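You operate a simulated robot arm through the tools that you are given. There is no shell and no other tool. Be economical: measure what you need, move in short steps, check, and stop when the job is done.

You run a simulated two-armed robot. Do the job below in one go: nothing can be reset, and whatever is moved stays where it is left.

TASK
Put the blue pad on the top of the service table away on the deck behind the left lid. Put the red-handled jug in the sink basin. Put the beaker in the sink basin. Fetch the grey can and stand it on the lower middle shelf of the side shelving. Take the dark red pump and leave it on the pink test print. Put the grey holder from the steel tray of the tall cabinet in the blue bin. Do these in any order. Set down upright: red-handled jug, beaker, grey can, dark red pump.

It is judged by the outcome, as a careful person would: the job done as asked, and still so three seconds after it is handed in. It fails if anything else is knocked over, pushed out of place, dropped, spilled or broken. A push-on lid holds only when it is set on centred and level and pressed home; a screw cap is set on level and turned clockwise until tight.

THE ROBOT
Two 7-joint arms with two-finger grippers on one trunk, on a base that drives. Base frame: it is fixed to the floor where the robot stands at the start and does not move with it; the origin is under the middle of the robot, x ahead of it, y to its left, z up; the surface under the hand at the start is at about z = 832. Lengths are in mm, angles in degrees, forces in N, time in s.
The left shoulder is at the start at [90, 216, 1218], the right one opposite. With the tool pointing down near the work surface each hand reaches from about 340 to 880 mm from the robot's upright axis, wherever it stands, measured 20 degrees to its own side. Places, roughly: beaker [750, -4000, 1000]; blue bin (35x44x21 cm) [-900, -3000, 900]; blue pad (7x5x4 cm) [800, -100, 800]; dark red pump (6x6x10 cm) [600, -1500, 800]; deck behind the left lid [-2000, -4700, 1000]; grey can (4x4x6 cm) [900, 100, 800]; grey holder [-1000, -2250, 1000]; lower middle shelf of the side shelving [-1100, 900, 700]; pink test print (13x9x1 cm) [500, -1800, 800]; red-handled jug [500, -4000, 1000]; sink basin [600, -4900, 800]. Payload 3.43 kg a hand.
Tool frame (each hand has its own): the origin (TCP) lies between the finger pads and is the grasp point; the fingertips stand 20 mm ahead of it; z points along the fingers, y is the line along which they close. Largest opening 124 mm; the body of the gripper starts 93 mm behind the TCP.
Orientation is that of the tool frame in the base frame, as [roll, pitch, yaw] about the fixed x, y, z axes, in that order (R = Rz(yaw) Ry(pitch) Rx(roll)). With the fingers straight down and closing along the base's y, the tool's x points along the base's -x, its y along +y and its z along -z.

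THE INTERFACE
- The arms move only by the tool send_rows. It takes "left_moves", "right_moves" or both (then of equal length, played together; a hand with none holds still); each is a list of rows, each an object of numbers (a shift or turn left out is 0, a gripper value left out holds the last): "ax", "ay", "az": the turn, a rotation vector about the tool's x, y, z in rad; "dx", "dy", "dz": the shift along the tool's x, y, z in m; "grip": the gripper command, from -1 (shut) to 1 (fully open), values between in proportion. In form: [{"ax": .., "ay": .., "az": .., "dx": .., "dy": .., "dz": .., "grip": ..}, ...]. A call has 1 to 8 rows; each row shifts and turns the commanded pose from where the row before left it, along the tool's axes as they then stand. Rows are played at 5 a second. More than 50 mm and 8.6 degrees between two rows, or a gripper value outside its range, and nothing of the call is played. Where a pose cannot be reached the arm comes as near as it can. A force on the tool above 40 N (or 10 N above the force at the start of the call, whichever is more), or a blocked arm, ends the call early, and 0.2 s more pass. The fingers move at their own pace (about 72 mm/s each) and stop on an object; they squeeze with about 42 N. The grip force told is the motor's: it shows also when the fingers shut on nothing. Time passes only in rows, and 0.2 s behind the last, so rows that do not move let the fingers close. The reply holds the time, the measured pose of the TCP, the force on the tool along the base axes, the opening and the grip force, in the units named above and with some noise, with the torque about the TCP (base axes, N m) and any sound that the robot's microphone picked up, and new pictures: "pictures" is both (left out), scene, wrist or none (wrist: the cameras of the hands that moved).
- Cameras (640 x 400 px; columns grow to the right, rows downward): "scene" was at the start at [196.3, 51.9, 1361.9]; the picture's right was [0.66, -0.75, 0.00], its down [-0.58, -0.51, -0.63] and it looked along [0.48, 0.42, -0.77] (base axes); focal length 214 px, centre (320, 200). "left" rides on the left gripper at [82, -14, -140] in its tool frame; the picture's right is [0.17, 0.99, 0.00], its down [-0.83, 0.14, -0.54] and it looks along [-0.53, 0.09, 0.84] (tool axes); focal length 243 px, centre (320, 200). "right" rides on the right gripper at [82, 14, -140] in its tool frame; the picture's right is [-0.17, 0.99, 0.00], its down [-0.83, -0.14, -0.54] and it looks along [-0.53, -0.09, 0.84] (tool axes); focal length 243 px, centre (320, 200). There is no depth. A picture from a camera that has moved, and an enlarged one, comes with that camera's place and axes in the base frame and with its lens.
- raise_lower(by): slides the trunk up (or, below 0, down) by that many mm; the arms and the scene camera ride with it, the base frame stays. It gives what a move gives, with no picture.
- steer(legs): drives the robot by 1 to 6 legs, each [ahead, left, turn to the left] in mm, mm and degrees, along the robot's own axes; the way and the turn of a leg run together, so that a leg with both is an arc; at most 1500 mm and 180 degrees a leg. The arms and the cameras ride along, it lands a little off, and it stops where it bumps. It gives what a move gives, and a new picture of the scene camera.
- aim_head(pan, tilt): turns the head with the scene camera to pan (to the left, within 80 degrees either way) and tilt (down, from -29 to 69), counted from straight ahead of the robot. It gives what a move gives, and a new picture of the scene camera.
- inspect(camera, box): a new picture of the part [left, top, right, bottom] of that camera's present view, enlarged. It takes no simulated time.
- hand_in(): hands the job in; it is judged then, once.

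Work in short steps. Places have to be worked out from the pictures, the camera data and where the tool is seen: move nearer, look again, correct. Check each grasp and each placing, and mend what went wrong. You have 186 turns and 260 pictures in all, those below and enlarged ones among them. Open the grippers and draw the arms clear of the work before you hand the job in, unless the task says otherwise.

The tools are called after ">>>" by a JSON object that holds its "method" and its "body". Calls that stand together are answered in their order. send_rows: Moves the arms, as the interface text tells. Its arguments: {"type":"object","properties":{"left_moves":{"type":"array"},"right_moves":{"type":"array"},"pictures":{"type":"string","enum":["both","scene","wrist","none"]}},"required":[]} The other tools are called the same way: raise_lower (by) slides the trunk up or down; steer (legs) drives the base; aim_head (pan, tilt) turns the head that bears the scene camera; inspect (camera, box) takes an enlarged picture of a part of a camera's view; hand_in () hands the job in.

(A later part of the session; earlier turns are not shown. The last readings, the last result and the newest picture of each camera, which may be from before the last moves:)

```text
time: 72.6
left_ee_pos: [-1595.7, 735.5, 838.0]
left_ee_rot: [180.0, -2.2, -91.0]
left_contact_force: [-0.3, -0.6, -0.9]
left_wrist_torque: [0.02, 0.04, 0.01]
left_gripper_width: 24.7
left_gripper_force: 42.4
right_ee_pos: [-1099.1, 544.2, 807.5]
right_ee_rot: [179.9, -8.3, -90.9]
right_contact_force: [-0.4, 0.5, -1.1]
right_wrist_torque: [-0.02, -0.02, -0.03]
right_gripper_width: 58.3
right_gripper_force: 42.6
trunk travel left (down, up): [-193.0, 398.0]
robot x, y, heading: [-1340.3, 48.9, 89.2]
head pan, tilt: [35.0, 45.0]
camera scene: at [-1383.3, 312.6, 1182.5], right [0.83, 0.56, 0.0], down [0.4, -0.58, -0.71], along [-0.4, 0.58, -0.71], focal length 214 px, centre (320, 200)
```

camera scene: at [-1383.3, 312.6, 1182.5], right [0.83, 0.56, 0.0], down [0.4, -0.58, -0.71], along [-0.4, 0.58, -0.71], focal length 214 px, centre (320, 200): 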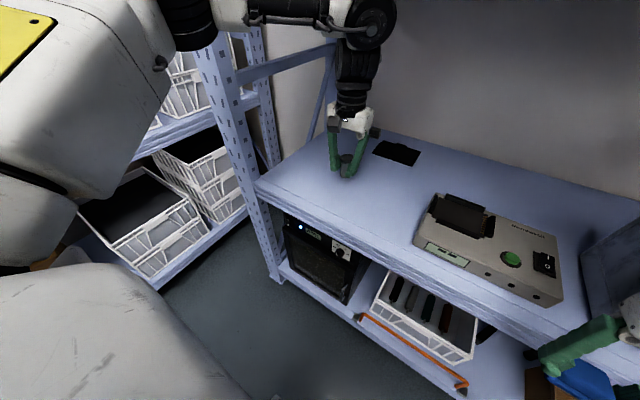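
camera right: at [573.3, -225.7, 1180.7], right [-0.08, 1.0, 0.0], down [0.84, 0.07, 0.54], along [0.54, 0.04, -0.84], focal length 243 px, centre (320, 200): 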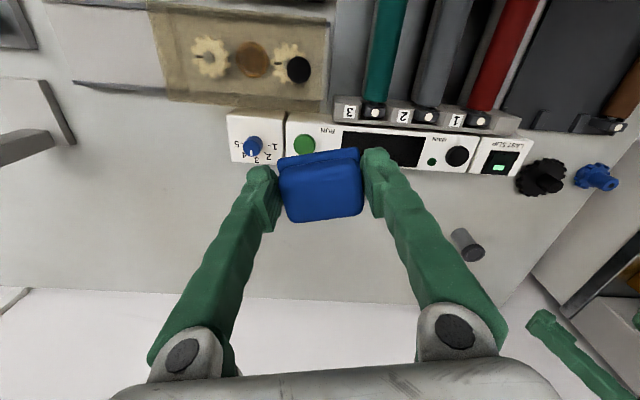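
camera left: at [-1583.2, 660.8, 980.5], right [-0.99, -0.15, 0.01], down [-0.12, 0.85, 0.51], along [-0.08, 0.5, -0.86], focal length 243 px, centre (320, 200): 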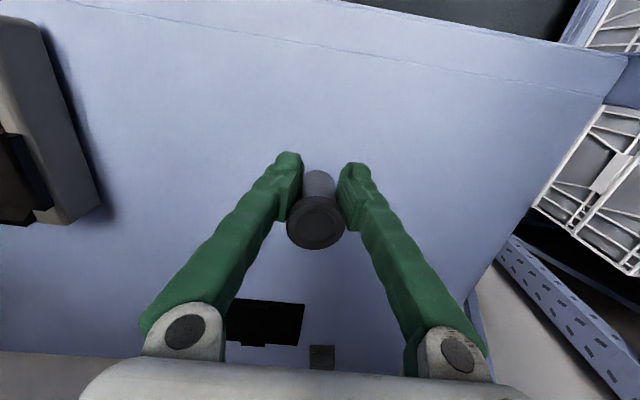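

Triangulated shelf height is about 745. Descend to TCP 786, then feel with small steps.

>>> {"method": "send_rows", "body": {"left_moves": [{"dz": 0.03}, {"dz": 0.022}, {}], "pictures": "wrist"}}

>>> {"method": "send_rows", "body": {"left_moves": [{"dz": 0.005}, {}], "pictures": "none"}}

>>> {"method": "send_rows", "body": {"left_moves": [{"dz": 0.004}, {}], "pictures": "none"}}

```text
time: 73.4
left_ee_pos: [-1593.3, 731.6, 785.4]
left_ee_rot: [-180.0, -2.2, -90.9]
left_contact_force: [0.5, -0.4, -0.4]
left_wrist_torque: [0.0, 0.02, 0.01]
left_gripper_width: 24.7
left_gripper_force: 41.5
right_ee_pos: [-1098.6, 544.2, 807.8]
right_ee_rot: [179.8, -8.2, -90.9]
right_contact_force: [-0.2, -0.3, -0.8]
right_wrist_torque: [0.03, -0.05, 0.01]
right_gripper_width: 57.9
right_gripper_force: 42.1
trunk travel left (down, up): [-193.0, 398.0]
robot x, y, heading: [-1339.5, 50.3, 89.2]
head pan, tilt: [35.0, 45.0]
camera left: at [-1581.3, 655.0, 928.4], right [-0.99, -0.15, 0.01], down [-0.12, 0.85, 0.51], along [-0.08, 0.5, -0.86], focal length 243 px, centre (320, 200)
```

left: 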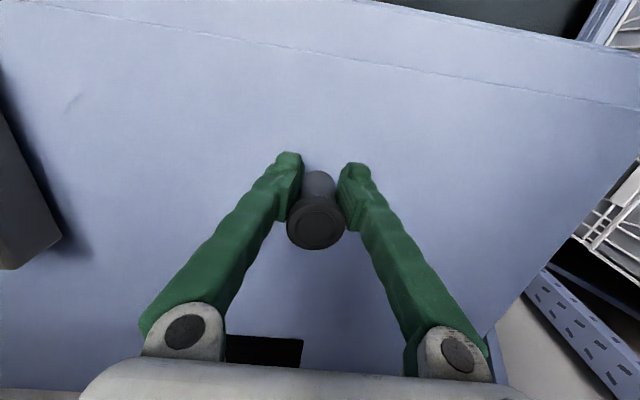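

```text
time: 74.0
left_ee_pos: [-1594.1, 731.8, 782.4]
left_ee_rot: [179.9, -2.1, -91.0]
left_contact_force: [1.2, -0.2, -0.3]
left_wrist_torque: [0.01, -0.02, 0.01]
left_gripper_width: 24.7
left_gripper_force: 42.3
right_ee_pos: [-1099.6, 544.4, 806.7]
right_ee_rot: [179.9, -8.3, -90.9]
right_contact_force: [-0.1, 0.2, 0.2]
right_wrist_torque: [0.0, -0.01, 0.01]
right_gripper_width: 58.0
right_gripper_force: 42.1
trunk travel left (down, up): [-193.0, 398.0]
robot x, y, heading: [-1340.5, 50.9, 89.3]
head pan, tilt: [35.0, 45.0]
```

```text
time: 74.6
left_ee_pos: [-1593.2, 732.5, 780.0]
left_ee_rot: [179.9, -1.9, -91.1]
left_contact_force: [-3.1, -0.1, 16.9]
left_wrist_torque: [0.16, 0.07, 0.03]
left_gripper_width: 24.4
left_gripper_force: 42.2
right_ee_pos: [-1098.5, 544.3, 806.1]
right_ee_rot: [179.9, -8.3, -90.9]
right_contact_force: [-0.2, 0.2, -0.4]
right_wrist_torque: [0.02, 0.02, 0.02]
right_gripper_width: 58.2
right_gripper_force: 42.1
trunk travel left (down, up): [-193.0, 398.0]
robot x, y, heading: [-1340.6, 53.2, 89.3]
head pan, tilt: [35.0, 45.0]
```

Contact (17 N up) at TCP 780. Release and rise.

>>> {"method": "send_rows", "body": {"left_moves": [{"dz": -0.001, "grip": -0.1}, {}, {"grip": 0.3}, {}, {"dz": -0.04}, {"dz": -0.045}], "pictures": "both"}}

```text
time: 76.0
left_ee_pos: [-1590.7, 735.6, 863.5]
left_ee_rot: [179.9, -2.2, -91.2]
left_contact_force: [-0.1, 0.8, 0.0]
left_wrist_torque: [-0.02, 0.01, 0.0]
left_gripper_width: 80.4
left_gripper_force: 0.0
right_ee_pos: [-1098.5, 543.7, 806.4]
right_ee_rot: [179.8, -8.3, -90.9]
right_contact_force: [-0.3, -0.1, 0.0]
right_wrist_torque: [-0.03, -0.02, -0.03]
right_gripper_width: 58.2
right_gripper_force: 42.5
trunk travel left (down, up): [-193.0, 398.0]
robot x, y, heading: [-1338.1, 53.0, 89.4]
head pan, tilt: [35.0, 45.0]
camera scene: at [-1382.4, 311.9, 1182.7], right [0.83, 0.56, 0.0], down [0.4, -0.58, -0.71], along [-0.4, 0.59, -0.71], focal length 214 px, centre (320, 200)
camera left: at [-1580.1, 657.7, 1006.1], right [-0.99, -0.15, 0.01], down [-0.12, 0.85, 0.51], along [-0.08, 0.5, -0.86], focal length 243 px, centre (320, 200)
```

scene: 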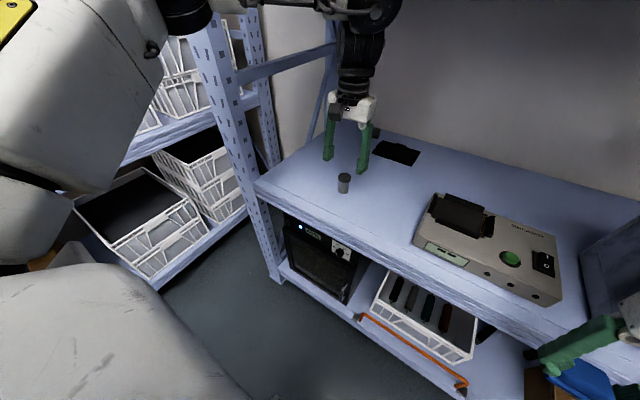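
left: 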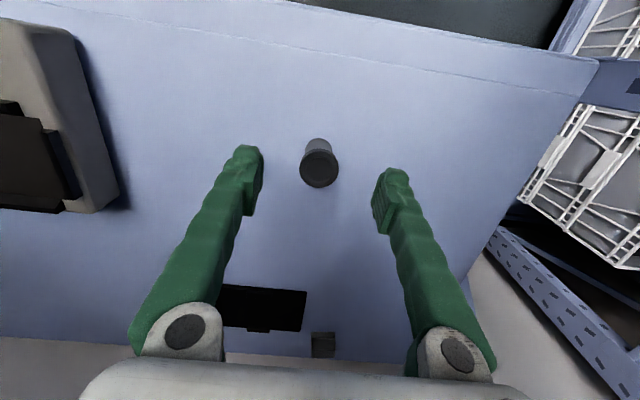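

The can stands upright on the shelf. Retract, raise the trunk, and go back towards the table area.

>>> {"method": "send_rows", "body": {"left_moves": [{"dz": -0.02, "dx": 0.03}, {"dx": 0.05}, {"dx": 0.05}, {"dx": 0.045}], "pictures": "none"}}

>>> {"method": "steer", "body": {"legs": [[0, -1000, 0]]}}

>>> {"method": "raise_lower", "body": {"by": 180}}

>>> {"method": "aim_head", "body": {"pan": 0, "tilt": 40}}

>>> {"method": "steer", "body": {"legs": [[0, 0, -135]]}}

```text
time: 77.0
left_ee_pos: [-1598.0, 552.6, 898.4]
left_ee_rot: [180.0, -1.7, -91.0]
left_contact_force: [0.5, -0.3, 0.9]
left_wrist_torque: [0.1, 0.02, 0.01]
left_gripper_width: 80.5
left_gripper_force: 0.1
right_ee_pos: [-1099.4, 537.0, 812.4]
right_ee_rot: [180.0, -7.9, -90.9]
right_contact_force: [0.4, -1.3, 0.0]
right_wrist_torque: [0.1, -0.01, 0.03]
right_gripper_width: 58.3
right_gripper_force: 42.1
trunk travel left (down, up): [-193.0, 398.0]
robot x, y, heading: [-1339.3, 46.2, 89.5]
head pan, tilt: [35.0, 45.0]
```

```text
time: 90.8
left_ee_pos: [-579.0, 543.9, 892.1]
left_ee_rot: [180.0, -2.2, -91.5]
left_contact_force: [0.0, -0.2, -0.8]
left_wrist_torque: [0.0, -0.02, 0.01]
left_gripper_width: 80.4
left_gripper_force: 0.2
right_ee_pos: [-80.6, 522.3, 807.8]
right_ee_rot: [179.9, -8.2, -91.5]
right_contact_force: [-0.9, -0.4, -0.4]
right_wrist_torque: [0.01, -0.01, -0.02]
right_gripper_width: 58.1
right_gripper_force: 42.1
trunk travel left (down, up): [-193.0, 398.0]
robot x, y, heading: [-327.7, 35.2, 88.8]
head pan, tilt: [35.0, 45.0]
camera scene: at [-366.9, 293.9, 1182.5], right [0.83, 0.55, 0.0], down [0.39, -0.59, -0.71], along [-0.39, 0.59, -0.71], focal length 214 px, centre (320, 200)
```

scene: 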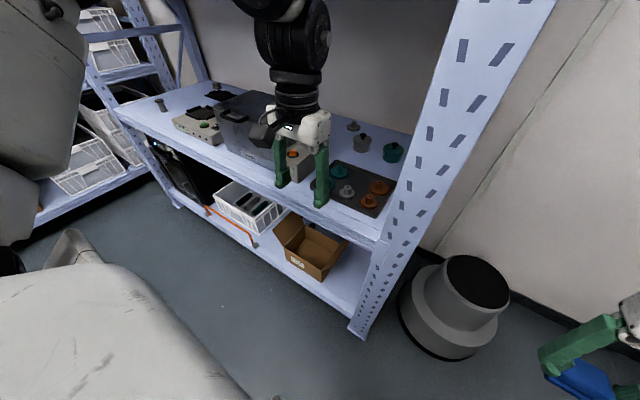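

```text
time: 92.8
left_ee_pos: [-579.7, 544.1, 1072.7]
left_ee_rot: [179.9, -2.2, -91.4]
left_contact_force: [-0.4, -0.1, 0.4]
left_wrist_torque: [-0.05, 0.05, 0.03]
left_gripper_width: 80.4
left_gripper_force: 0.0
right_ee_pos: [-80.8, 522.8, 987.2]
right_ee_rot: [179.9, -8.3, -91.4]
right_contact_force: [0.5, -1.0, 0.5]
right_wrist_torque: [0.0, 0.03, -0.01]
right_gripper_width: 58.1
right_gripper_force: 42.1
trunk travel left (down, up): [-373.0, 218.0]
robot x, y, heading: [-326.2, 30.1, 88.8]
head pan, tilt: [35.0, 45.0]
```

```text
time: 93.8
left_ee_pos: [-579.4, 542.7, 1072.9]
left_ee_rot: [-180.0, -2.2, -91.6]
left_contact_force: [0.8, 0.4, -0.8]
left_wrist_torque: [-0.01, 0.01, 0.01]
left_gripper_width: 80.6
left_gripper_force: 0.0
right_ee_pos: [-80.2, 524.0, 986.4]
right_ee_rot: [180.0, -8.3, -91.4]
right_contact_force: [-0.5, -1.2, -0.6]
right_wrist_torque: [0.03, 0.0, -0.06]
right_gripper_width: 58.3
right_gripper_force: 42.0
trunk travel left (down, up): [-373.0, 218.0]
robot x, y, heading: [-325.9, 31.5, 88.6]
head pan, tilt: [0.0, 40.0]
camera scene: at [-321.2, 258.4, 1377.1], right [1.0, -0.02, 0.0], down [-0.01, -0.64, -0.77], along [0.02, 0.77, -0.64], focal length 214 px, centre (320, 200)
```

scene: 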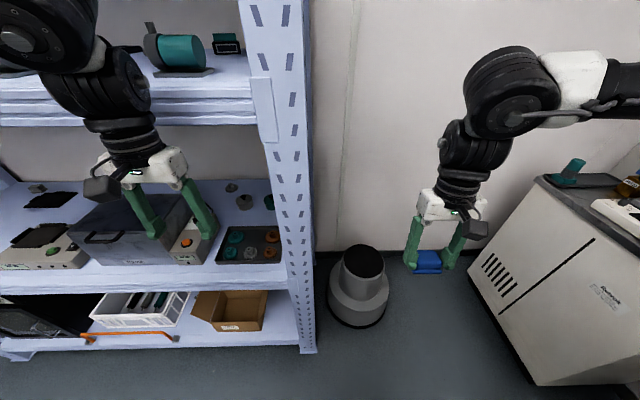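

```text
time: 96.1
left_ee_pos: [-442.2, 575.4, 1080.0]
left_ee_rot: [179.3, -1.6, -107.4]
left_contact_force: [-0.2, 1.3, 0.0]
left_wrist_torque: [-0.01, 0.02, 0.03]
left_gripper_width: 80.7
left_gripper_force: 0.0
right_ee_pos: [34.6, 428.8, 992.3]
right_ee_rot: [179.9, -7.6, -106.6]
right_contact_force: [-0.3, 0.0, -0.6]
right_wrist_torque: [-0.03, -0.01, 0.0]
right_gripper_width: 58.2
right_gripper_force: 42.0
trunk travel left (down, up): [-373.0, 218.0]
robot x, y, heading: [-328.3, 28.3, 73.5]
head pan, tilt: [0.0, 40.0]
stopped in leg 1: the robot was blocked; the commanded pose is now the measured one
camera scene: at [-267.4, 232.6, 1379.4], right [0.96, -0.29, 0.0], down [-0.18, -0.61, -0.77], along [0.22, 0.74, -0.64], focal length 214 px, centre (320, 200)
```

scene: 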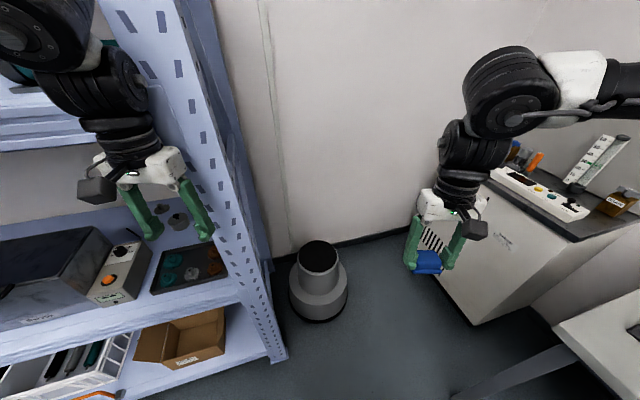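

The left hand came up against the shelving post during the turn. Back away first, then turn.

>>> {"method": "steer", "body": {"legs": [[-280, -150, 0], [0, 0, -73]]}}

>>> {"method": "aim_head", "body": {"pan": -60, "tilt": 30}}

```text
time: 103.1
left_ee_pos: [239.6, -22.8, 1073.4]
left_ee_rot: [179.7, -2.3, 178.6]
left_contact_force: [-1.0, -0.3, -0.2]
left_wrist_torque: [-0.02, 0.01, 0.02]
left_gripper_width: 80.8
left_gripper_force: 0.0
right_ee_pos: [226.3, -521.2, 987.0]
right_ee_rot: [179.9, -8.4, 179.1]
right_contact_force: [-0.4, -0.1, -0.4]
right_wrist_torque: [-0.02, 0.04, 0.0]
right_gripper_width: 58.3
right_gripper_force: 41.4
trunk travel left (down, up): [-373.0, 218.0]
robot x, y, heading: [-267.1, -284.1, -0.7]
head pan, tilt: [0.0, 40.0]
camera scene: at [-41.5, -282.9, 1377.1], right [-0.01, -1.0, 0.0], down [-0.64, 0.01, -0.77], along [0.77, -0.01, -0.64], focal length 214 px, centre (320, 200)
```

scene: 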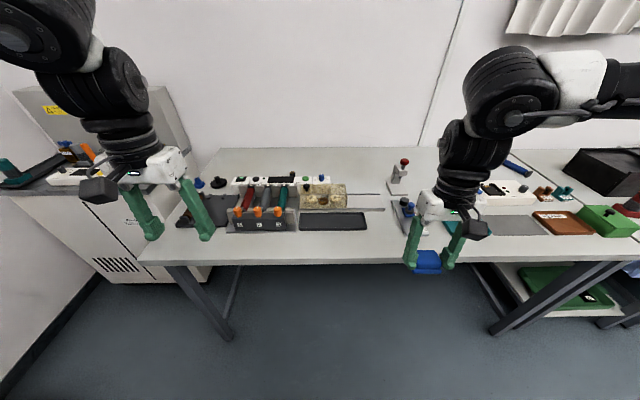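

```text
time: 104.4
left_ee_pos: [239.0, -21.5, 1073.3]
left_ee_rot: [179.6, -2.3, 178.6]
left_contact_force: [0.0, -0.8, -0.3]
left_wrist_torque: [0.0, 0.01, 0.0]
left_gripper_width: 80.5
left_gripper_force: 0.1
right_ee_pos: [228.4, -521.4, 986.3]
right_ee_rot: [179.9, -8.2, 179.3]
right_contact_force: [-0.5, -0.4, -0.2]
right_wrist_torque: [0.01, -0.02, 0.01]
right_gripper_width: 58.2
right_gripper_force: 42.6
trunk travel left (down, up): [-373.0, 218.0]
robot x, y, heading: [-263.6, -277.7, -1.0]
head pan, tilt: [-60.0, 30.0]
camera scene: at [-82.3, -360.7, 1392.4], right [-0.87, -0.49, 0.0], down [-0.24, 0.44, -0.87], along [0.42, -0.76, -0.5], focal length 214 px, centre (320, 200)
```

scene: 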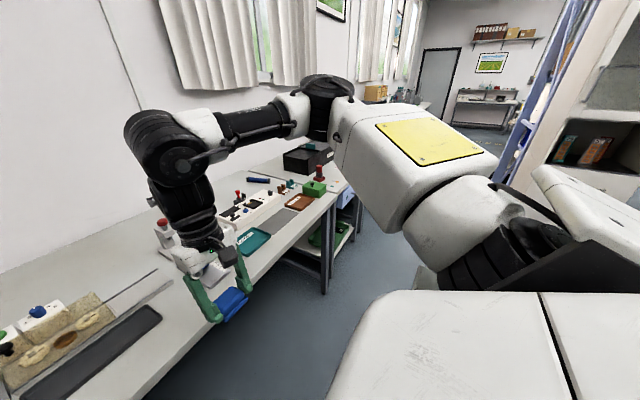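

Corridor clear along the tables. Drive right to about y=-1700 with the head forward.

>>> {"method": "steer", "body": {"legs": [[150, -1400, 0]]}}

>>> {"method": "aim_head", "body": {"pan": 0, "tilt": 45}}

```text
time: 123.3
left_ee_pos: [358.1, -1449.4, 1072.6]
left_ee_rot: [179.4, -2.3, 177.0]
left_contact_force: [0.6, 0.0, 0.1]
left_wrist_torque: [0.02, 0.01, -0.02]
left_gripper_width: 80.8
left_gripper_force: 0.1
right_ee_pos: [331.2, -1947.8, 987.5]
right_ee_rot: [179.9, -8.4, 177.5]
right_contact_force: [0.2, 0.3, -0.2]
right_wrist_torque: [0.0, -0.02, 0.03]
right_gripper_width: 58.2
right_gripper_force: 42.2
trunk travel left (down, up): [-373.0, 218.0]
robot x, y, heading: [-152.3, -1692.6, -2.4]
head pan, tilt: [-60.0, 30.0]
camera scene: at [26.3, -1777.4, 1392.4], right [-0.89, -0.46, 0.0], down [-0.23, 0.44, -0.87], along [0.4, -0.77, -0.5], focal length 214 px, centre (320, 200)
```

scene: 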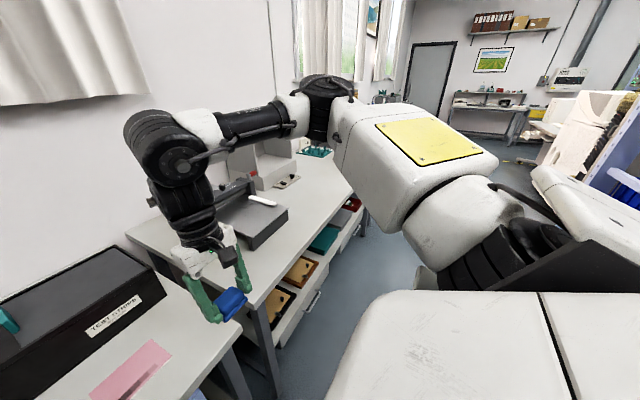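

```text
time: 124.6
left_ee_pos: [357.8, -1449.4, 1074.3]
left_ee_rot: [179.5, -2.3, 176.9]
left_contact_force: [0.8, 0.3, -0.2]
left_wrist_torque: [0.0, 0.02, 0.05]
left_gripper_width: 80.3
left_gripper_force: 0.1
right_ee_pos: [330.6, -1948.0, 986.8]
right_ee_rot: [179.9, -8.3, 177.5]
right_contact_force: [0.0, -0.5, -0.4]
right_wrist_torque: [0.03, 0.01, 0.01]
right_gripper_width: 58.1
right_gripper_force: 42.3
trunk travel left (down, up): [-373.0, 218.0]
robot x, y, heading: [-154.0, -1692.7, -2.5]
head pan, tilt: [0.0, 45.0]
camera scene: at [65.8, -1700.8, 1369.8], right [-0.04, -1.0, 0.0], down [-0.71, 0.03, -0.71], along [0.71, -0.03, -0.71], focal length 214 px, centre (320, 200)
```

scene: 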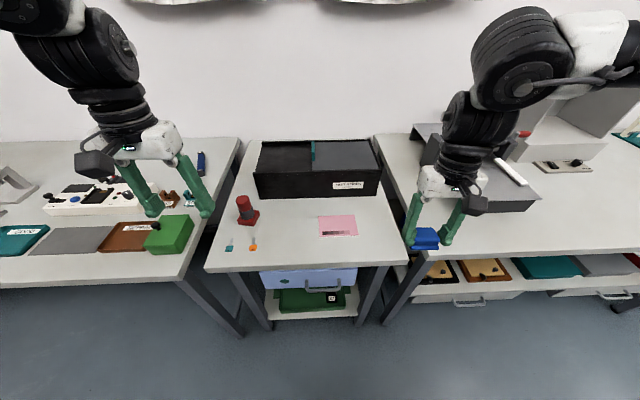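

Zoom on the pump and the print.

>>> {"method": "inspect", "body": {"camera": "scene", "box": [205, 180, 375, 286]}}

>>> {"method": "steer", "body": {"legs": [[150, 0, 2.4]]}}

```text
3.76 times, centred on (290, 233) of scene
camera zoom: at [65.8, -1700.8, 1369.8], right [-0.04, -1.0, 0.0], down [-0.71, 0.03, -0.71], along [0.71, -0.03, -0.71], focal length 807 px, centre (433, 76)
```

zoom: 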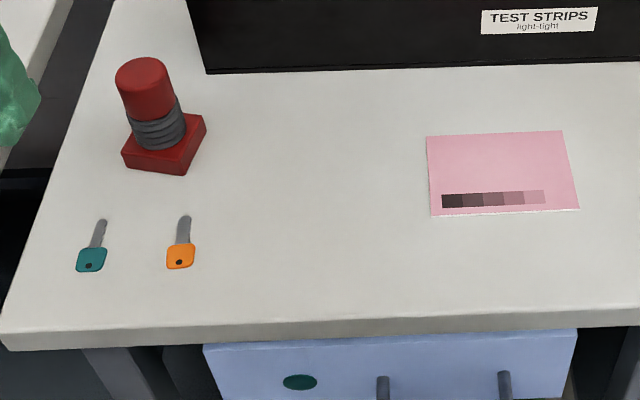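

```text
time: 126.1
left_ee_pos: [498.4, -1431.8, 1073.5]
left_ee_rot: [179.6, -2.3, 179.2]
left_contact_force: [-0.4, 0.0, -0.6]
left_wrist_torque: [0.01, -0.01, -0.01]
left_gripper_width: 80.8
left_gripper_force: 0.0
right_ee_pos: [490.8, -1932.7, 988.5]
right_ee_rot: [179.9, -8.2, 179.8]
right_contact_force: [-0.4, 0.7, -1.1]
right_wrist_torque: [0.01, 0.02, 0.03]
right_gripper_width: 58.1
right_gripper_force: 42.0
trunk travel left (down, up): [-373.0, 218.0]
robot x, y, heading: [-0.1, -1697.0, -0.2]
head pan, tilt: [0.0, 45.0]
camera scene: at [216.0, -1695.9, 1370.0], right [0.0, -1.0, 0.0], down [-0.71, 0.0, -0.71], along [0.71, 0.0, -0.71], focal length 214 px, centre (320, 200)
```

scene: 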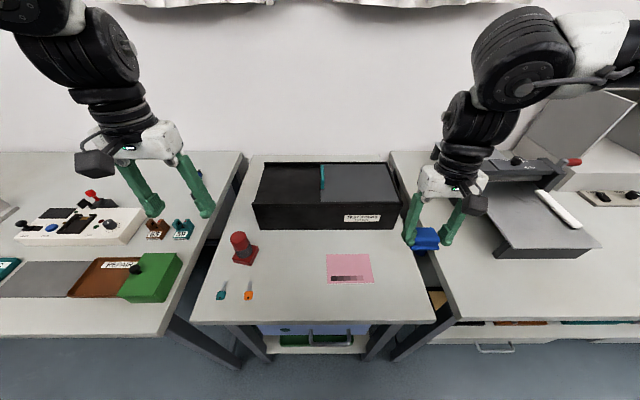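

Pump estimated at (506, -1497). Move the left hand above it for a close look.

>>> {"method": "send_rows", "body": {"left_moves": [{"dx": -0.008, "dy": -0.033, "dz": 0.025, "ay": 0.04, "grip": 0.8}, {"dy": -0.033, "dz": 0.025}, {}], "pictures": "wrist"}}

>>> {"method": "inspect", "body": {"camera": "left", "box": [240, 100, 400, 200]}}

```text
time: 126.9
left_ee_pos: [501.1, -1497.8, 1021.6]
left_ee_rot: [179.6, -4.4, 179.1]
left_contact_force: [0.9, 0.1, 1.2]
left_wrist_torque: [0.01, 0.03, 0.03]
left_gripper_width: 111.4
left_gripper_force: 0.0
right_ee_pos: [491.0, -1932.2, 987.6]
right_ee_rot: [180.0, -8.3, 179.7]
right_contact_force: [0.8, 0.0, 0.3]
right_wrist_torque: [0.0, -0.03, 0.01]
right_gripper_width: 58.0
right_gripper_force: 41.6
trunk travel left (down, up): [-373.0, 218.0]
robot x, y, heading: [-3.4, -1696.8, -0.4]
head pan, tilt: [0.0, 45.0]
camera left: at [429.9, -1511.6, 1166.4], right [-0.15, 0.99, 0.02], down [0.87, 0.12, 0.47], along [0.47, 0.09, -0.88], focal length 243 px, centre (320, 200)
```

left: 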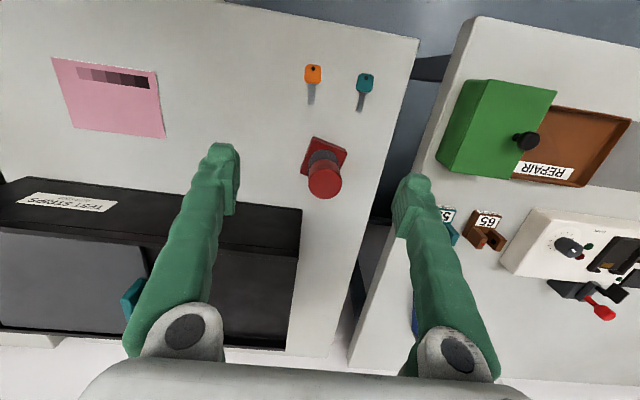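

```text
4.00 times, centred on (320, 150) of left
camera zoom: at [429.9, -1511.6, 1166.4], right [-0.15, 0.99, 0.02], down [0.87, 0.12, 0.47], along [0.47, 0.09, -0.88], focal length 970 px, centre (320, 400)
```

zoom: 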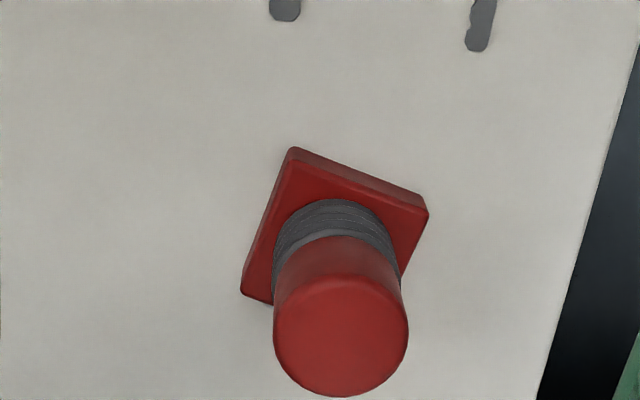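

The pump base is turned about -14°, centre near (532, -1487). Level the hand, turn to match, and shift over it.

>>> {"method": "send_rows", "body": {"left_moves": [{"dx": -0.03, "dy": 0.01, "ay": -0.077}, {"az": 0.122}, {"az": 0.122, "dz": 0.03, "grip": 1}, {}], "pictures": "wrist"}}

>>> {"method": "inspect", "body": {"camera": "left", "box": [240, 100, 400, 200]}}

```text
time: 127.9
left_ee_pos: [532.4, -1487.8, 990.9]
left_ee_rot: [179.6, -0.2, 165.0]
left_contact_force: [-0.5, 0.1, -0.5]
left_wrist_torque: [-0.02, 0.01, 0.0]
left_gripper_width: 124.1
left_gripper_force: 0.1
right_ee_pos: [491.5, -1931.6, 988.1]
right_ee_rot: [179.9, -8.3, 179.7]
right_contact_force: [0.0, -1.8, 0.3]
right_wrist_torque: [-0.01, -0.05, 0.02]
right_gripper_width: 58.1
right_gripper_force: 41.9
trunk travel left (down, up): [-373.0, 218.0]
robot x, y, heading: [-5.1, -1699.6, -0.1]
head pan, tilt: [0.0, 45.0]
camera left: at [449.3, -1481.0, 1131.0], right [0.09, 1.0, 0.01], down [0.84, -0.08, 0.54], along [0.54, -0.04, -0.84], focal length 243 px, centre (320, 200)
```

left: 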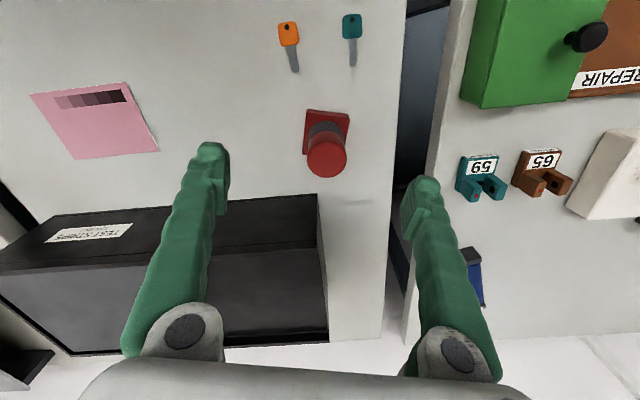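

```text
4.00 times, centred on (320, 150) of left
camera zoom: at [449.3, -1481.0, 1131.0], right [0.09, 1.0, 0.01], down [0.84, -0.08, 0.54], along [0.54, -0.04, -0.84], focal length 970 px, centre (320, 400)
```

zoom: 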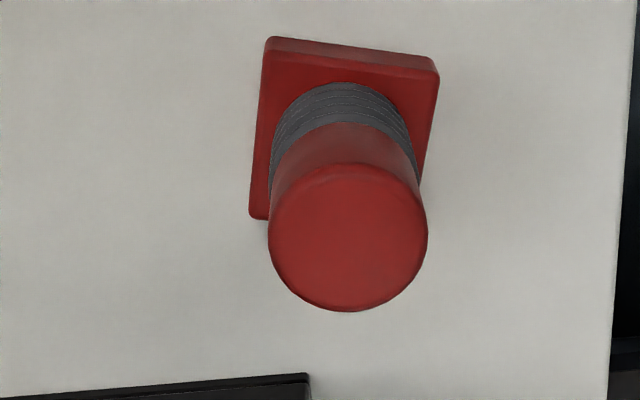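

Aligned; centre refined to (541, -1481). Shift and descend around the pump to TCP z≈870.

>>> {"method": "send_rows", "body": {"left_moves": [{"dx": -0.007, "dy": 0.009}, {"dz": 0.045}, {"dz": 0.045}, {"dz": 0.03}, {}], "pictures": "wrist"}}

```text
time: 129.1
left_ee_pos: [540.0, -1479.3, 871.2]
left_ee_rot: [179.6, -0.2, 165.3]
left_contact_force: [0.5, -0.6, 0.0]
left_wrist_torque: [-0.03, 0.04, -0.04]
left_gripper_width: 123.8
left_gripper_force: 0.1
right_ee_pos: [492.5, -1931.8, 987.1]
right_ee_rot: [179.9, -8.3, 179.7]
right_contact_force: [-0.6, 0.1, 0.2]
right_wrist_torque: [0.0, -0.01, 0.01]
right_gripper_width: 58.2
right_gripper_force: 42.2
trunk travel left (down, up): [-373.0, 218.0]
robot x, y, heading: [-4.3, -1696.6, -0.5]
head pan, tilt: [0.0, 45.0]
camera left: at [456.8, -1472.4, 1009.9], right [0.09, 1.0, 0.01], down [0.84, -0.08, 0.54], along [0.54, -0.04, -0.84], focal length 243 px, centre (320, 200)
```

left: 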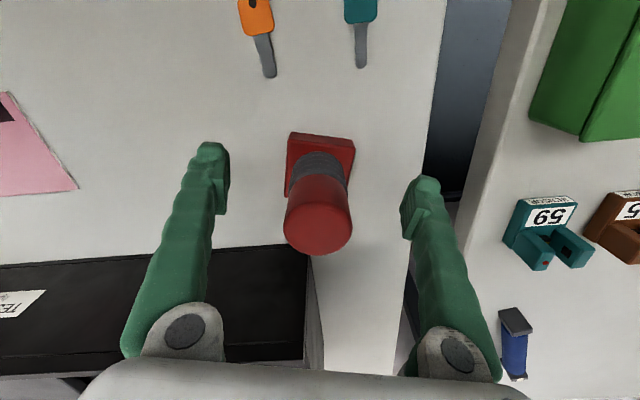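

Good centring. Go down to about z=856 and close on the base.

>>> {"method": "send_rows", "body": {"left_moves": [{"dz": 0.01}, {"dz": 0.005}, {}, {"grip": -1}, {}, {}, {}], "pictures": "wrist"}}

```text
time: 130.7
left_ee_pos: [541.6, -1479.7, 855.0]
left_ee_rot: [179.7, -0.3, 165.2]
left_contact_force: [0.0, -0.5, 0.8]
left_wrist_torque: [-0.03, -0.06, -0.03]
left_gripper_width: 42.2
left_gripper_force: 42.2
right_ee_pos: [492.0, -1932.7, 986.4]
right_ee_rot: [179.9, -8.3, 179.7]
right_contact_force: [-0.5, 0.2, -0.1]
right_wrist_torque: [-0.03, 0.01, -0.01]
right_gripper_width: 58.1
right_gripper_force: 42.3
trunk travel left (down, up): [-373.0, 218.0]
robot x, y, heading: [-7.3, -1695.0, -0.1]
head pan, tilt: [0.0, 45.0]
camera left: at [458.3, -1472.7, 995.0], right [0.09, 1.0, 0.01], down [0.84, -0.08, 0.54], along [0.53, -0.04, -0.84], focal length 243 px, centre (320, 200)
```

left: 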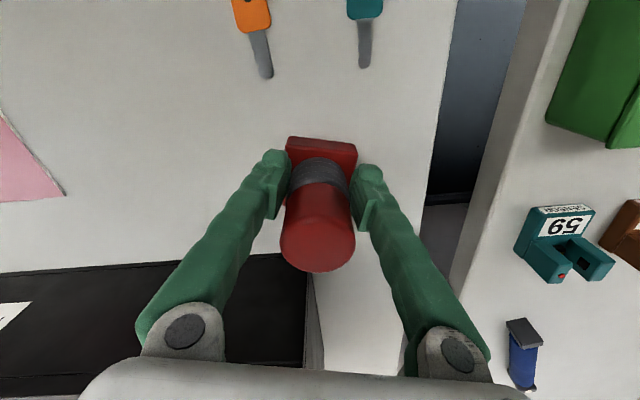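

Held at 42 mm. Lift and check.

>>> {"method": "send_rows", "body": {"left_moves": [{"dz": -0.02}, {"dz": -0.04}, {}], "pictures": "both"}}

>>> {"method": "inspect", "body": {"camera": "left", "box": [220, 100, 420, 300]}}

```text
time: 131.5
left_ee_pos: [546.8, -1480.0, 915.1]
left_ee_rot: [179.7, -0.2, 165.2]
left_contact_force: [1.3, 1.0, -2.9]
left_wrist_torque: [0.05, 0.06, -0.01]
left_gripper_width: 42.7
left_gripper_force: 42.0
right_ee_pos: [493.6, -1932.7, 986.3]
right_ee_rot: [180.0, -8.4, 179.7]
right_contact_force: [-0.1, -0.1, -0.1]
right_wrist_torque: [0.01, 0.02, 0.0]
right_gripper_width: 58.4
right_gripper_force: 42.2
trunk travel left (down, up): [-373.0, 218.0]
robot x, y, heading: [-3.6, -1690.9, -0.3]
head pan, tilt: [0.0, 45.0]
camera scene: at [217.6, -1695.3, 1369.6], right [0.0, -1.0, 0.0], down [-0.71, 0.0, -0.71], along [0.71, 0.0, -0.71], focal length 214 px, centre (320, 200)
camera left: at [463.5, -1473.5, 1056.0], right [0.09, 1.0, 0.01], down [0.84, -0.08, 0.54], along [0.53, -0.04, -0.84], focal length 243 px, centre (320, 200)
```

scene: 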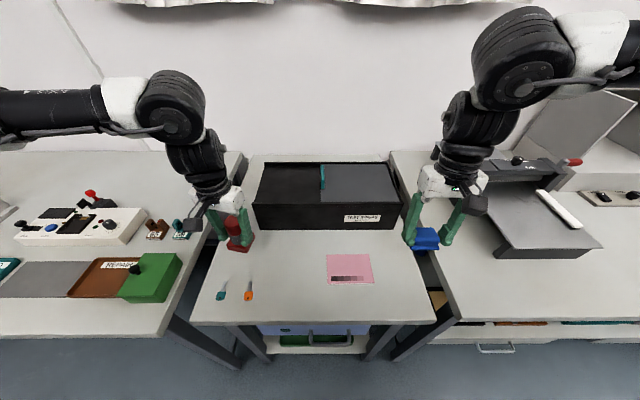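
left: 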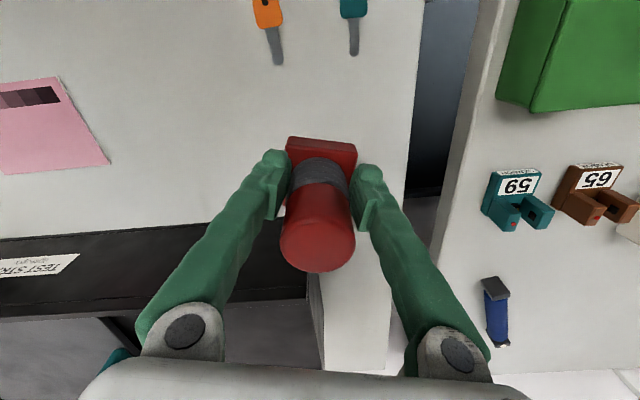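

```text
2.00 times, centred on (320, 200) of left
camera zoom: at [463.5, -1473.5, 1056.0], right [0.09, 1.0, 0.01], down [0.84, -0.08, 0.54], along [0.53, -0.04, -0.84], focal length 485 px, centre (320, 200)
```

zoom: 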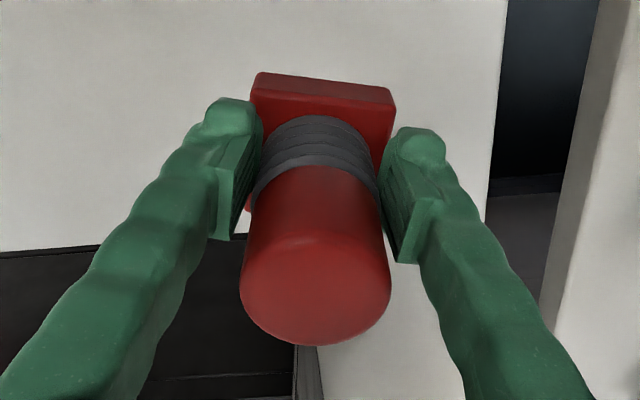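

Firmly held, upright. Move the right hand aside and carry the pump over the print at about (500, -1765).

>>> {"method": "send_rows", "body": {"left_moves": [{}, {"dx": -0.0047, "dy": -0.0479}, {"dx": -0.0047, "dy": -0.0479}, {"dx": -0.0047, "dy": -0.0479}, {"dx": -0.0047, "dy": -0.0479}, {"dx": -0.0047, "dy": -0.0479}, {"dx": -0.0047, "dy": -0.0479}, {}], "right_moves": [{"dz": -0.04, "dy": -0.02}, {"dz": -0.02, "dy": -0.04}, {"dy": -0.04}, {}, {}, {}, {}, {}], "pictures": "both"}}

```text
time: 133.3
left_ee_pos: [497.5, -1763.4, 912.2]
left_ee_rot: [179.7, -0.3, 165.1]
left_contact_force: [-0.3, 0.8, -2.7]
left_wrist_torque: [0.01, 0.03, 0.0]
left_gripper_width: 42.5
left_gripper_force: 42.1
right_ee_pos: [502.5, -2031.7, 1046.8]
right_ee_rot: [179.9, -8.4, 179.6]
right_contact_force: [0.6, 1.5, -0.2]
right_wrist_torque: [-0.02, 0.01, 0.01]
right_gripper_width: 58.4
right_gripper_force: 42.2
trunk travel left (down, up): [-373.0, 218.0]
robot x, y, heading: [-4.7, -1695.8, -0.2]
head pan, tilt: [0.0, 45.0]
camera scene: at [217.2, -1694.7, 1369.8], right [0.0, -1.0, 0.0], down [-0.71, 0.0, -0.71], along [0.71, 0.0, -0.71], focal length 214 px, centre (320, 200)
camera right: at [443.0, -2017.6, 1196.2], right [0.17, 0.99, -0.02], down [0.9, -0.14, 0.41], along [0.4, -0.09, -0.91], focal length 243 px, centre (320, 200)
camera left: at [414.9, -1757.5, 1051.4], right [0.09, 1.0, 0.01], down [0.84, -0.08, 0.54], along [0.53, -0.04, -0.84], focal length 243 px, centre (320, 200)
```

scene: 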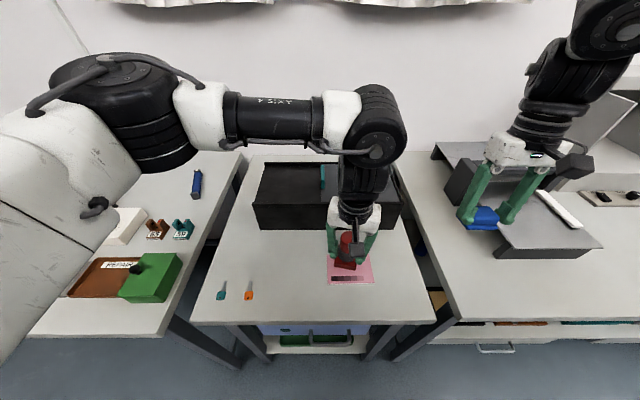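
right: 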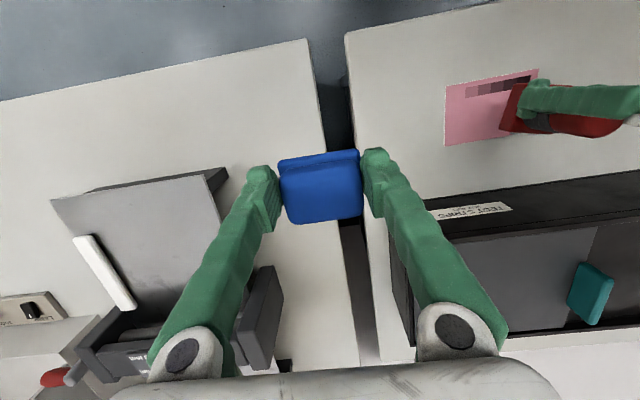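
left: 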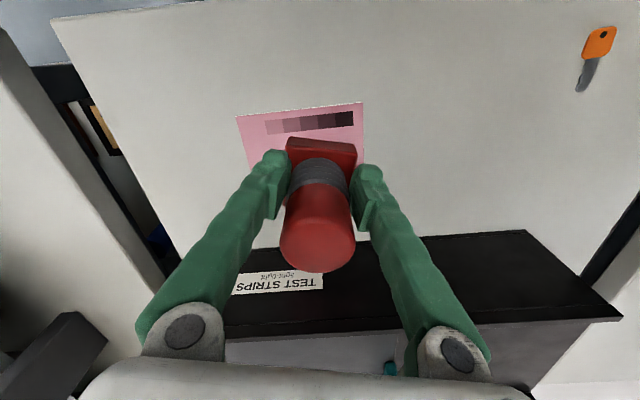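

The print centre is about (500, -1777). Shift 12 mm and lower.

>>> {"method": "send_rows", "body": {"left_moves": [{"dx": -0.006, "dy": -0.0108}, {"dz": 0.03}, {"dz": 0.02}, {}], "pictures": "wrist"}}

>>> {"method": "send_rows", "body": {"left_moves": [{"dz": 0.004}, {}], "pictures": "none"}}

```text
time: 134.3
left_ee_pos: [499.4, -1776.6, 861.2]
left_ee_rot: [179.6, -0.3, 165.3]
left_contact_force: [-0.6, 0.2, -3.2]
left_wrist_torque: [0.0, 0.03, 0.0]
left_gripper_width: 42.6
left_gripper_force: 42.7
right_ee_pos: [502.0, -2032.9, 1046.5]
right_ee_rot: [179.8, -8.3, 179.6]
right_contact_force: [0.5, -0.7, -0.7]
right_wrist_torque: [-0.02, 0.0, 0.0]
right_gripper_width: 58.3
right_gripper_force: 41.8
trunk travel left (down, up): [-373.0, 218.0]
robot x, y, heading: [-3.4, -1694.0, -0.3]
head pan, tilt: [0.0, 45.0]
camera left: at [415.4, -1769.2, 1001.1], right [0.09, 1.0, 0.01], down [0.84, -0.08, 0.54], along [0.53, -0.04, -0.84], focal length 243 px, centre (320, 200)
```

left: 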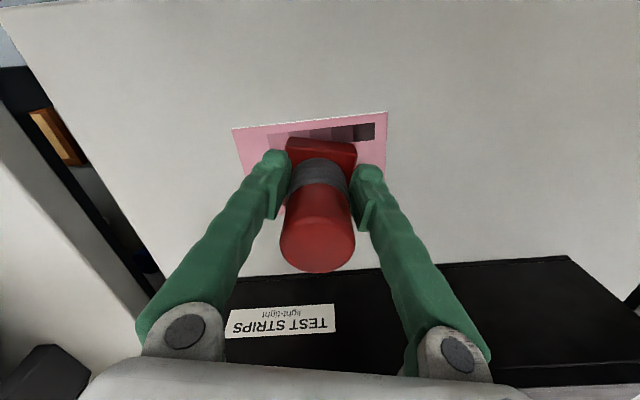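

```text
time: 134.9
left_ee_pos: [498.9, -1775.7, 857.8]
left_ee_rot: [179.7, -0.2, 165.1]
left_contact_force: [-0.2, 2.1, 4.2]
left_wrist_torque: [0.05, 0.0, -0.03]
left_gripper_width: 42.5
left_gripper_force: 42.5
right_ee_pos: [502.3, -2032.5, 1047.8]
right_ee_rot: [179.9, -8.4, 179.6]
right_contact_force: [0.3, 0.4, -0.3]
right_wrist_torque: [-0.01, 0.03, 0.01]
right_gripper_width: 58.3
right_gripper_force: 42.1
trunk travel left (down, up): [-373.0, 218.0]
robot x, y, heading: [0.4, -1691.9, -0.4]
head pan, tilt: [0.0, 45.0]
```

Touching down. Release, rise.

>>> {"method": "send_rows", "body": {"left_moves": [{"grip": 0.2}, {}, {"grip": 0.6}, {"dz": -0.04}, {"dz": -0.045}, {"dz": -0.045}, {"dz": -0.03}], "pictures": "both"}}

```text
time: 136.5
left_ee_pos: [501.5, -1777.9, 1020.4]
left_ee_rot: [179.6, -0.1, 165.2]
left_contact_force: [0.6, -1.1, -1.1]
left_wrist_torque: [0.01, -0.02, 0.01]
left_gripper_width: 99.2
left_gripper_force: 0.0
right_ee_pos: [501.8, -2032.8, 1046.5]
right_ee_rot: [179.8, -8.2, 179.7]
right_contact_force: [-0.6, 0.3, -0.9]
right_wrist_torque: [-0.03, -0.02, -0.02]
right_gripper_width: 58.4
right_gripper_force: 41.8
trunk travel left (down, up): [-373.0, 218.0]
robot x, y, heading: [-4.1, -1694.9, -0.4]
head pan, tilt: [0.0, 45.0]
camera scene: at [216.0, -1695.7, 1369.9], right [0.0, -1.0, 0.0], down [-0.71, 0.0, -0.71], along [0.71, 0.0, -0.71], focal length 214 px, centre (320, 200)
camera left: at [417.6, -1771.0, 1159.9], right [0.09, 1.0, 0.01], down [0.84, -0.08, 0.54], along [0.54, -0.04, -0.84], focal length 243 px, centre (320, 200)
```

scene: 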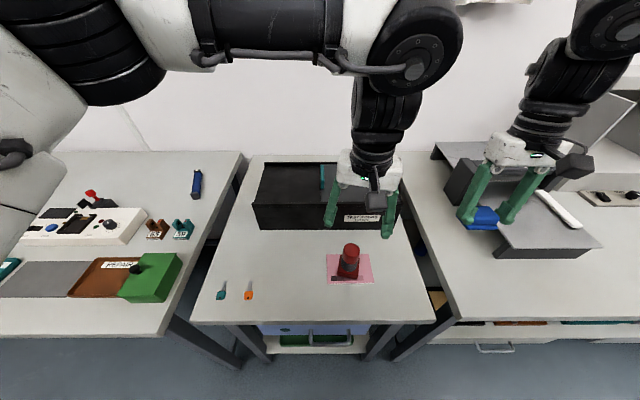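
left: 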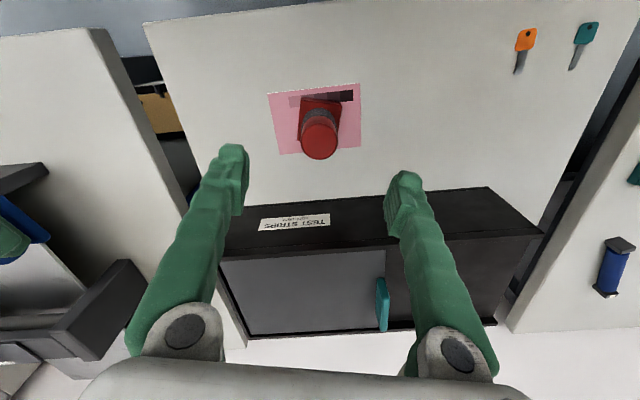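

Pump stands on the print. Retract the left hand to its side, then back up a little and turn right 90° to look at the cabinet side.

>>> {"method": "send_rows", "body": {"left_moves": [{"dx": 0.0047, "dy": 0.0479}, {"dx": 0.0047, "dy": 0.0479}, {"dx": 0.0047, "dy": 0.0479}, {"dx": 0.0047, "dy": 0.0479}, {"dx": 0.0047, "dy": 0.0479}, {"az": -0.128}, {"az": -0.128}], "right_moves": [{}, {}, {"dy": 0.03}, {"dy": 0.04}, {"dy": 0.04}, {}, {}], "pictures": "none"}}

>>> {"method": "steer", "body": {"legs": [[-150, 0, 0], [0, 0, -90]]}}

>>> {"method": "aim_head", "body": {"pan": -60, "tilt": 25}}

```text
time: 138.1
left_ee_pos: [538.3, -1539.8, 1020.5]
left_ee_rot: [179.7, -0.3, 179.9]
left_contact_force: [-0.6, -0.5, -0.4]
left_wrist_torque: [-0.04, 0.02, 0.0]
left_gripper_width: 99.1
left_gripper_force: 0.0
right_ee_pos: [499.7, -1919.5, 1046.3]
right_ee_rot: [179.9, -8.3, 179.8]
right_contact_force: [0.4, 0.4, -1.1]
right_wrist_torque: [-0.01, 0.01, 0.04]
right_gripper_width: 58.3
right_gripper_force: 42.1
trunk travel left (down, up): [-373.0, 218.0]
robot x, y, heading: [-3.5, -1699.9, -0.1]
head pan, tilt: [0.0, 45.0]
```

```text
time: 144.9
left_ee_pos: [-3.1, -2239.8, 1020.8]
left_ee_rot: [179.7, -0.1, 89.1]
left_contact_force: [1.0, 0.3, -0.3]
left_wrist_torque: [0.01, -0.01, 0.0]
left_gripper_width: 99.1
left_gripper_force: 0.1
right_ee_pos: [-380.9, -2196.4, 1046.2]
right_ee_rot: [179.9, -8.3, 88.9]
right_contact_force: [-0.3, -0.4, -0.5]
right_wrist_torque: [0.03, 0.0, 0.01]
right_gripper_width: 58.3
right_gripper_force: 42.1
trunk travel left (down, up): [-373.0, 218.0]
robot x, y, heading: [-151.1, -1696.4, -91.1]
head pan, tilt: [0.0, 45.0]
camera scene: at [-155.3, -1914.7, 1369.8], right [-1.0, 0.02, 0.0], down [0.01, 0.71, -0.71], along [-0.01, -0.71, -0.71], focal length 214 px, centre (320, 200)
```

scene: 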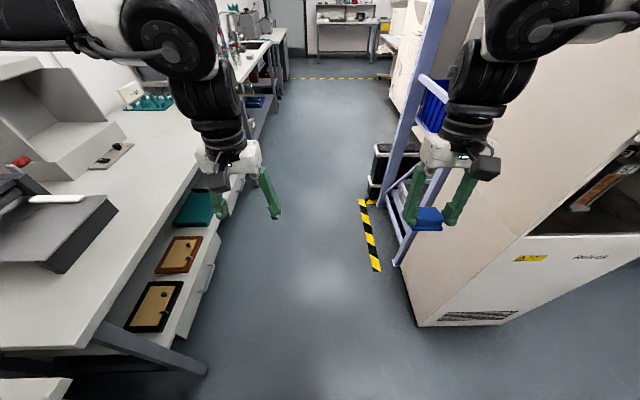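

```text
time: 146.2
left_ee_pos: [-1.5, -2239.5, 1020.5]
left_ee_rot: [179.6, -0.2, 89.0]
left_contact_force: [0.1, 0.0, -0.3]
left_wrist_torque: [-0.01, 0.01, -0.03]
left_gripper_width: 99.4
left_gripper_force: 0.1
right_ee_pos: [-382.5, -2197.5, 1045.4]
right_ee_rot: [179.9, -8.4, 88.8]
right_contact_force: [0.6, -0.5, -0.6]
right_wrist_torque: [0.0, 0.0, -0.01]
right_gripper_width: 58.3
right_gripper_force: 42.6
trunk travel left (down, up): [-373.0, 218.0]
robot x, y, heading: [-148.0, -1695.4, -91.5]
head pan, tilt: [-60.0, 25.0]
camera scene: at [-234.4, -1877.9, 1400.4], right [-0.48, 0.88, 0.0], down [0.37, 0.2, -0.91], along [-0.79, -0.44, -0.42], focal length 214 px, centre (320, 200)
```

scene: 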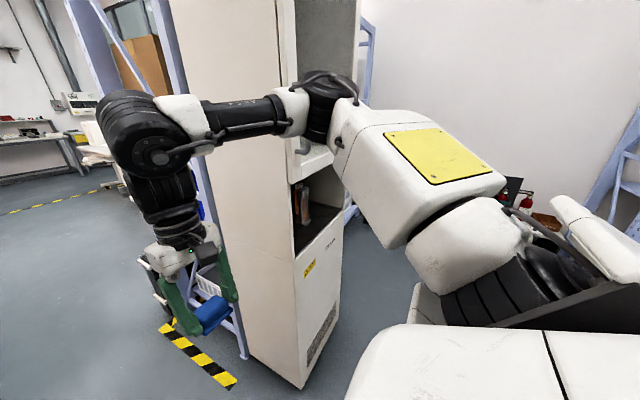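

The tall cabinet's opening faces +y at about y=-2260, x -725 to -1350. Turn further right to view the space in front of it.

>>> {"method": "steer", "body": {"legs": [[0, 0, -60]]}}

>>> {"method": "aim_head", "body": {"pan": 0, "tilt": 20}}

```text
time: 150.3
left_ee_pos: [-556.5, -2087.5, 1021.4]
left_ee_rot: [179.6, -0.3, 27.8]
left_contact_force: [0.3, -0.2, 0.0]
left_wrist_torque: [0.0, 0.02, 0.02]
left_gripper_width: 99.5
left_gripper_force: 0.1
right_ee_pos: [-699.9, -1734.4, 1044.9]
right_ee_rot: [180.0, -8.3, 27.7]
right_contact_force: [-0.2, 0.3, -0.6]
right_wrist_torque: [-0.01, -0.02, 0.0]
right_gripper_width: 58.4
right_gripper_force: 42.1
trunk travel left (down, up): [-373.0, 218.0]
robot x, y, heading: [-147.6, -1694.0, -152.2]
head pan, tilt: [-60.0, 25.0]
camera scene: at [-352.4, -1709.5, 1400.4], right [0.53, 0.85, 0.0], down [0.36, -0.23, -0.91], along [-0.77, 0.48, -0.42], focal length 214 px, centre (320, 200)
```

scene: 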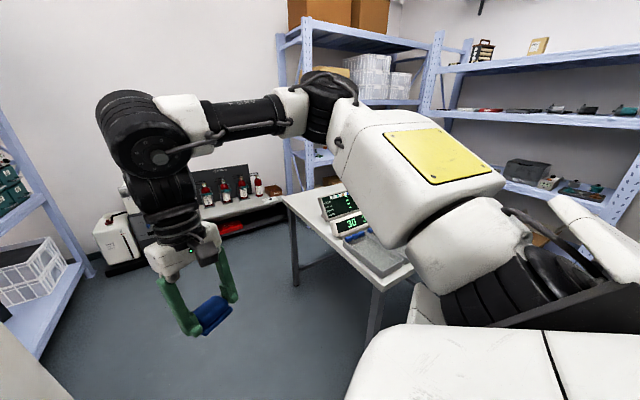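

```text
time: 151.6
left_ee_pos: [-556.3, -2086.7, 1021.1]
left_ee_rot: [179.7, -0.2, 27.8]
left_contact_force: [-1.3, 1.2, 0.4]
left_wrist_torque: [0.03, 0.01, 0.0]
left_gripper_width: 99.2
left_gripper_force: 0.0
right_ee_pos: [-699.1, -1734.7, 1045.1]
right_ee_rot: [180.0, -8.3, 27.7]
right_contact_force: [-1.4, -0.6, -0.2]
right_wrist_torque: [0.0, 0.01, 0.02]
right_gripper_width: 58.4
right_gripper_force: 42.3
trunk travel left (down, up): [-373.0, 218.0]
robot x, y, heading: [-152.0, -1697.7, -152.2]
head pan, tilt: [0.0, 20.0]
camera scene: at [-357.1, -1801.9, 1408.5], right [-0.46, 0.89, 0.0], down [0.3, 0.16, -0.94], along [-0.83, -0.44, -0.34], focal length 214 px, centre (320, 200)
```

scene: 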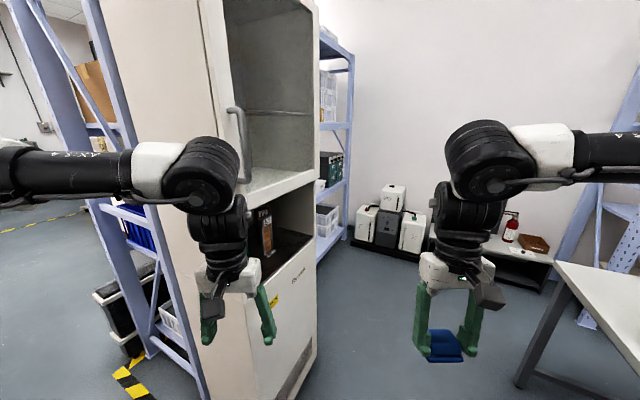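

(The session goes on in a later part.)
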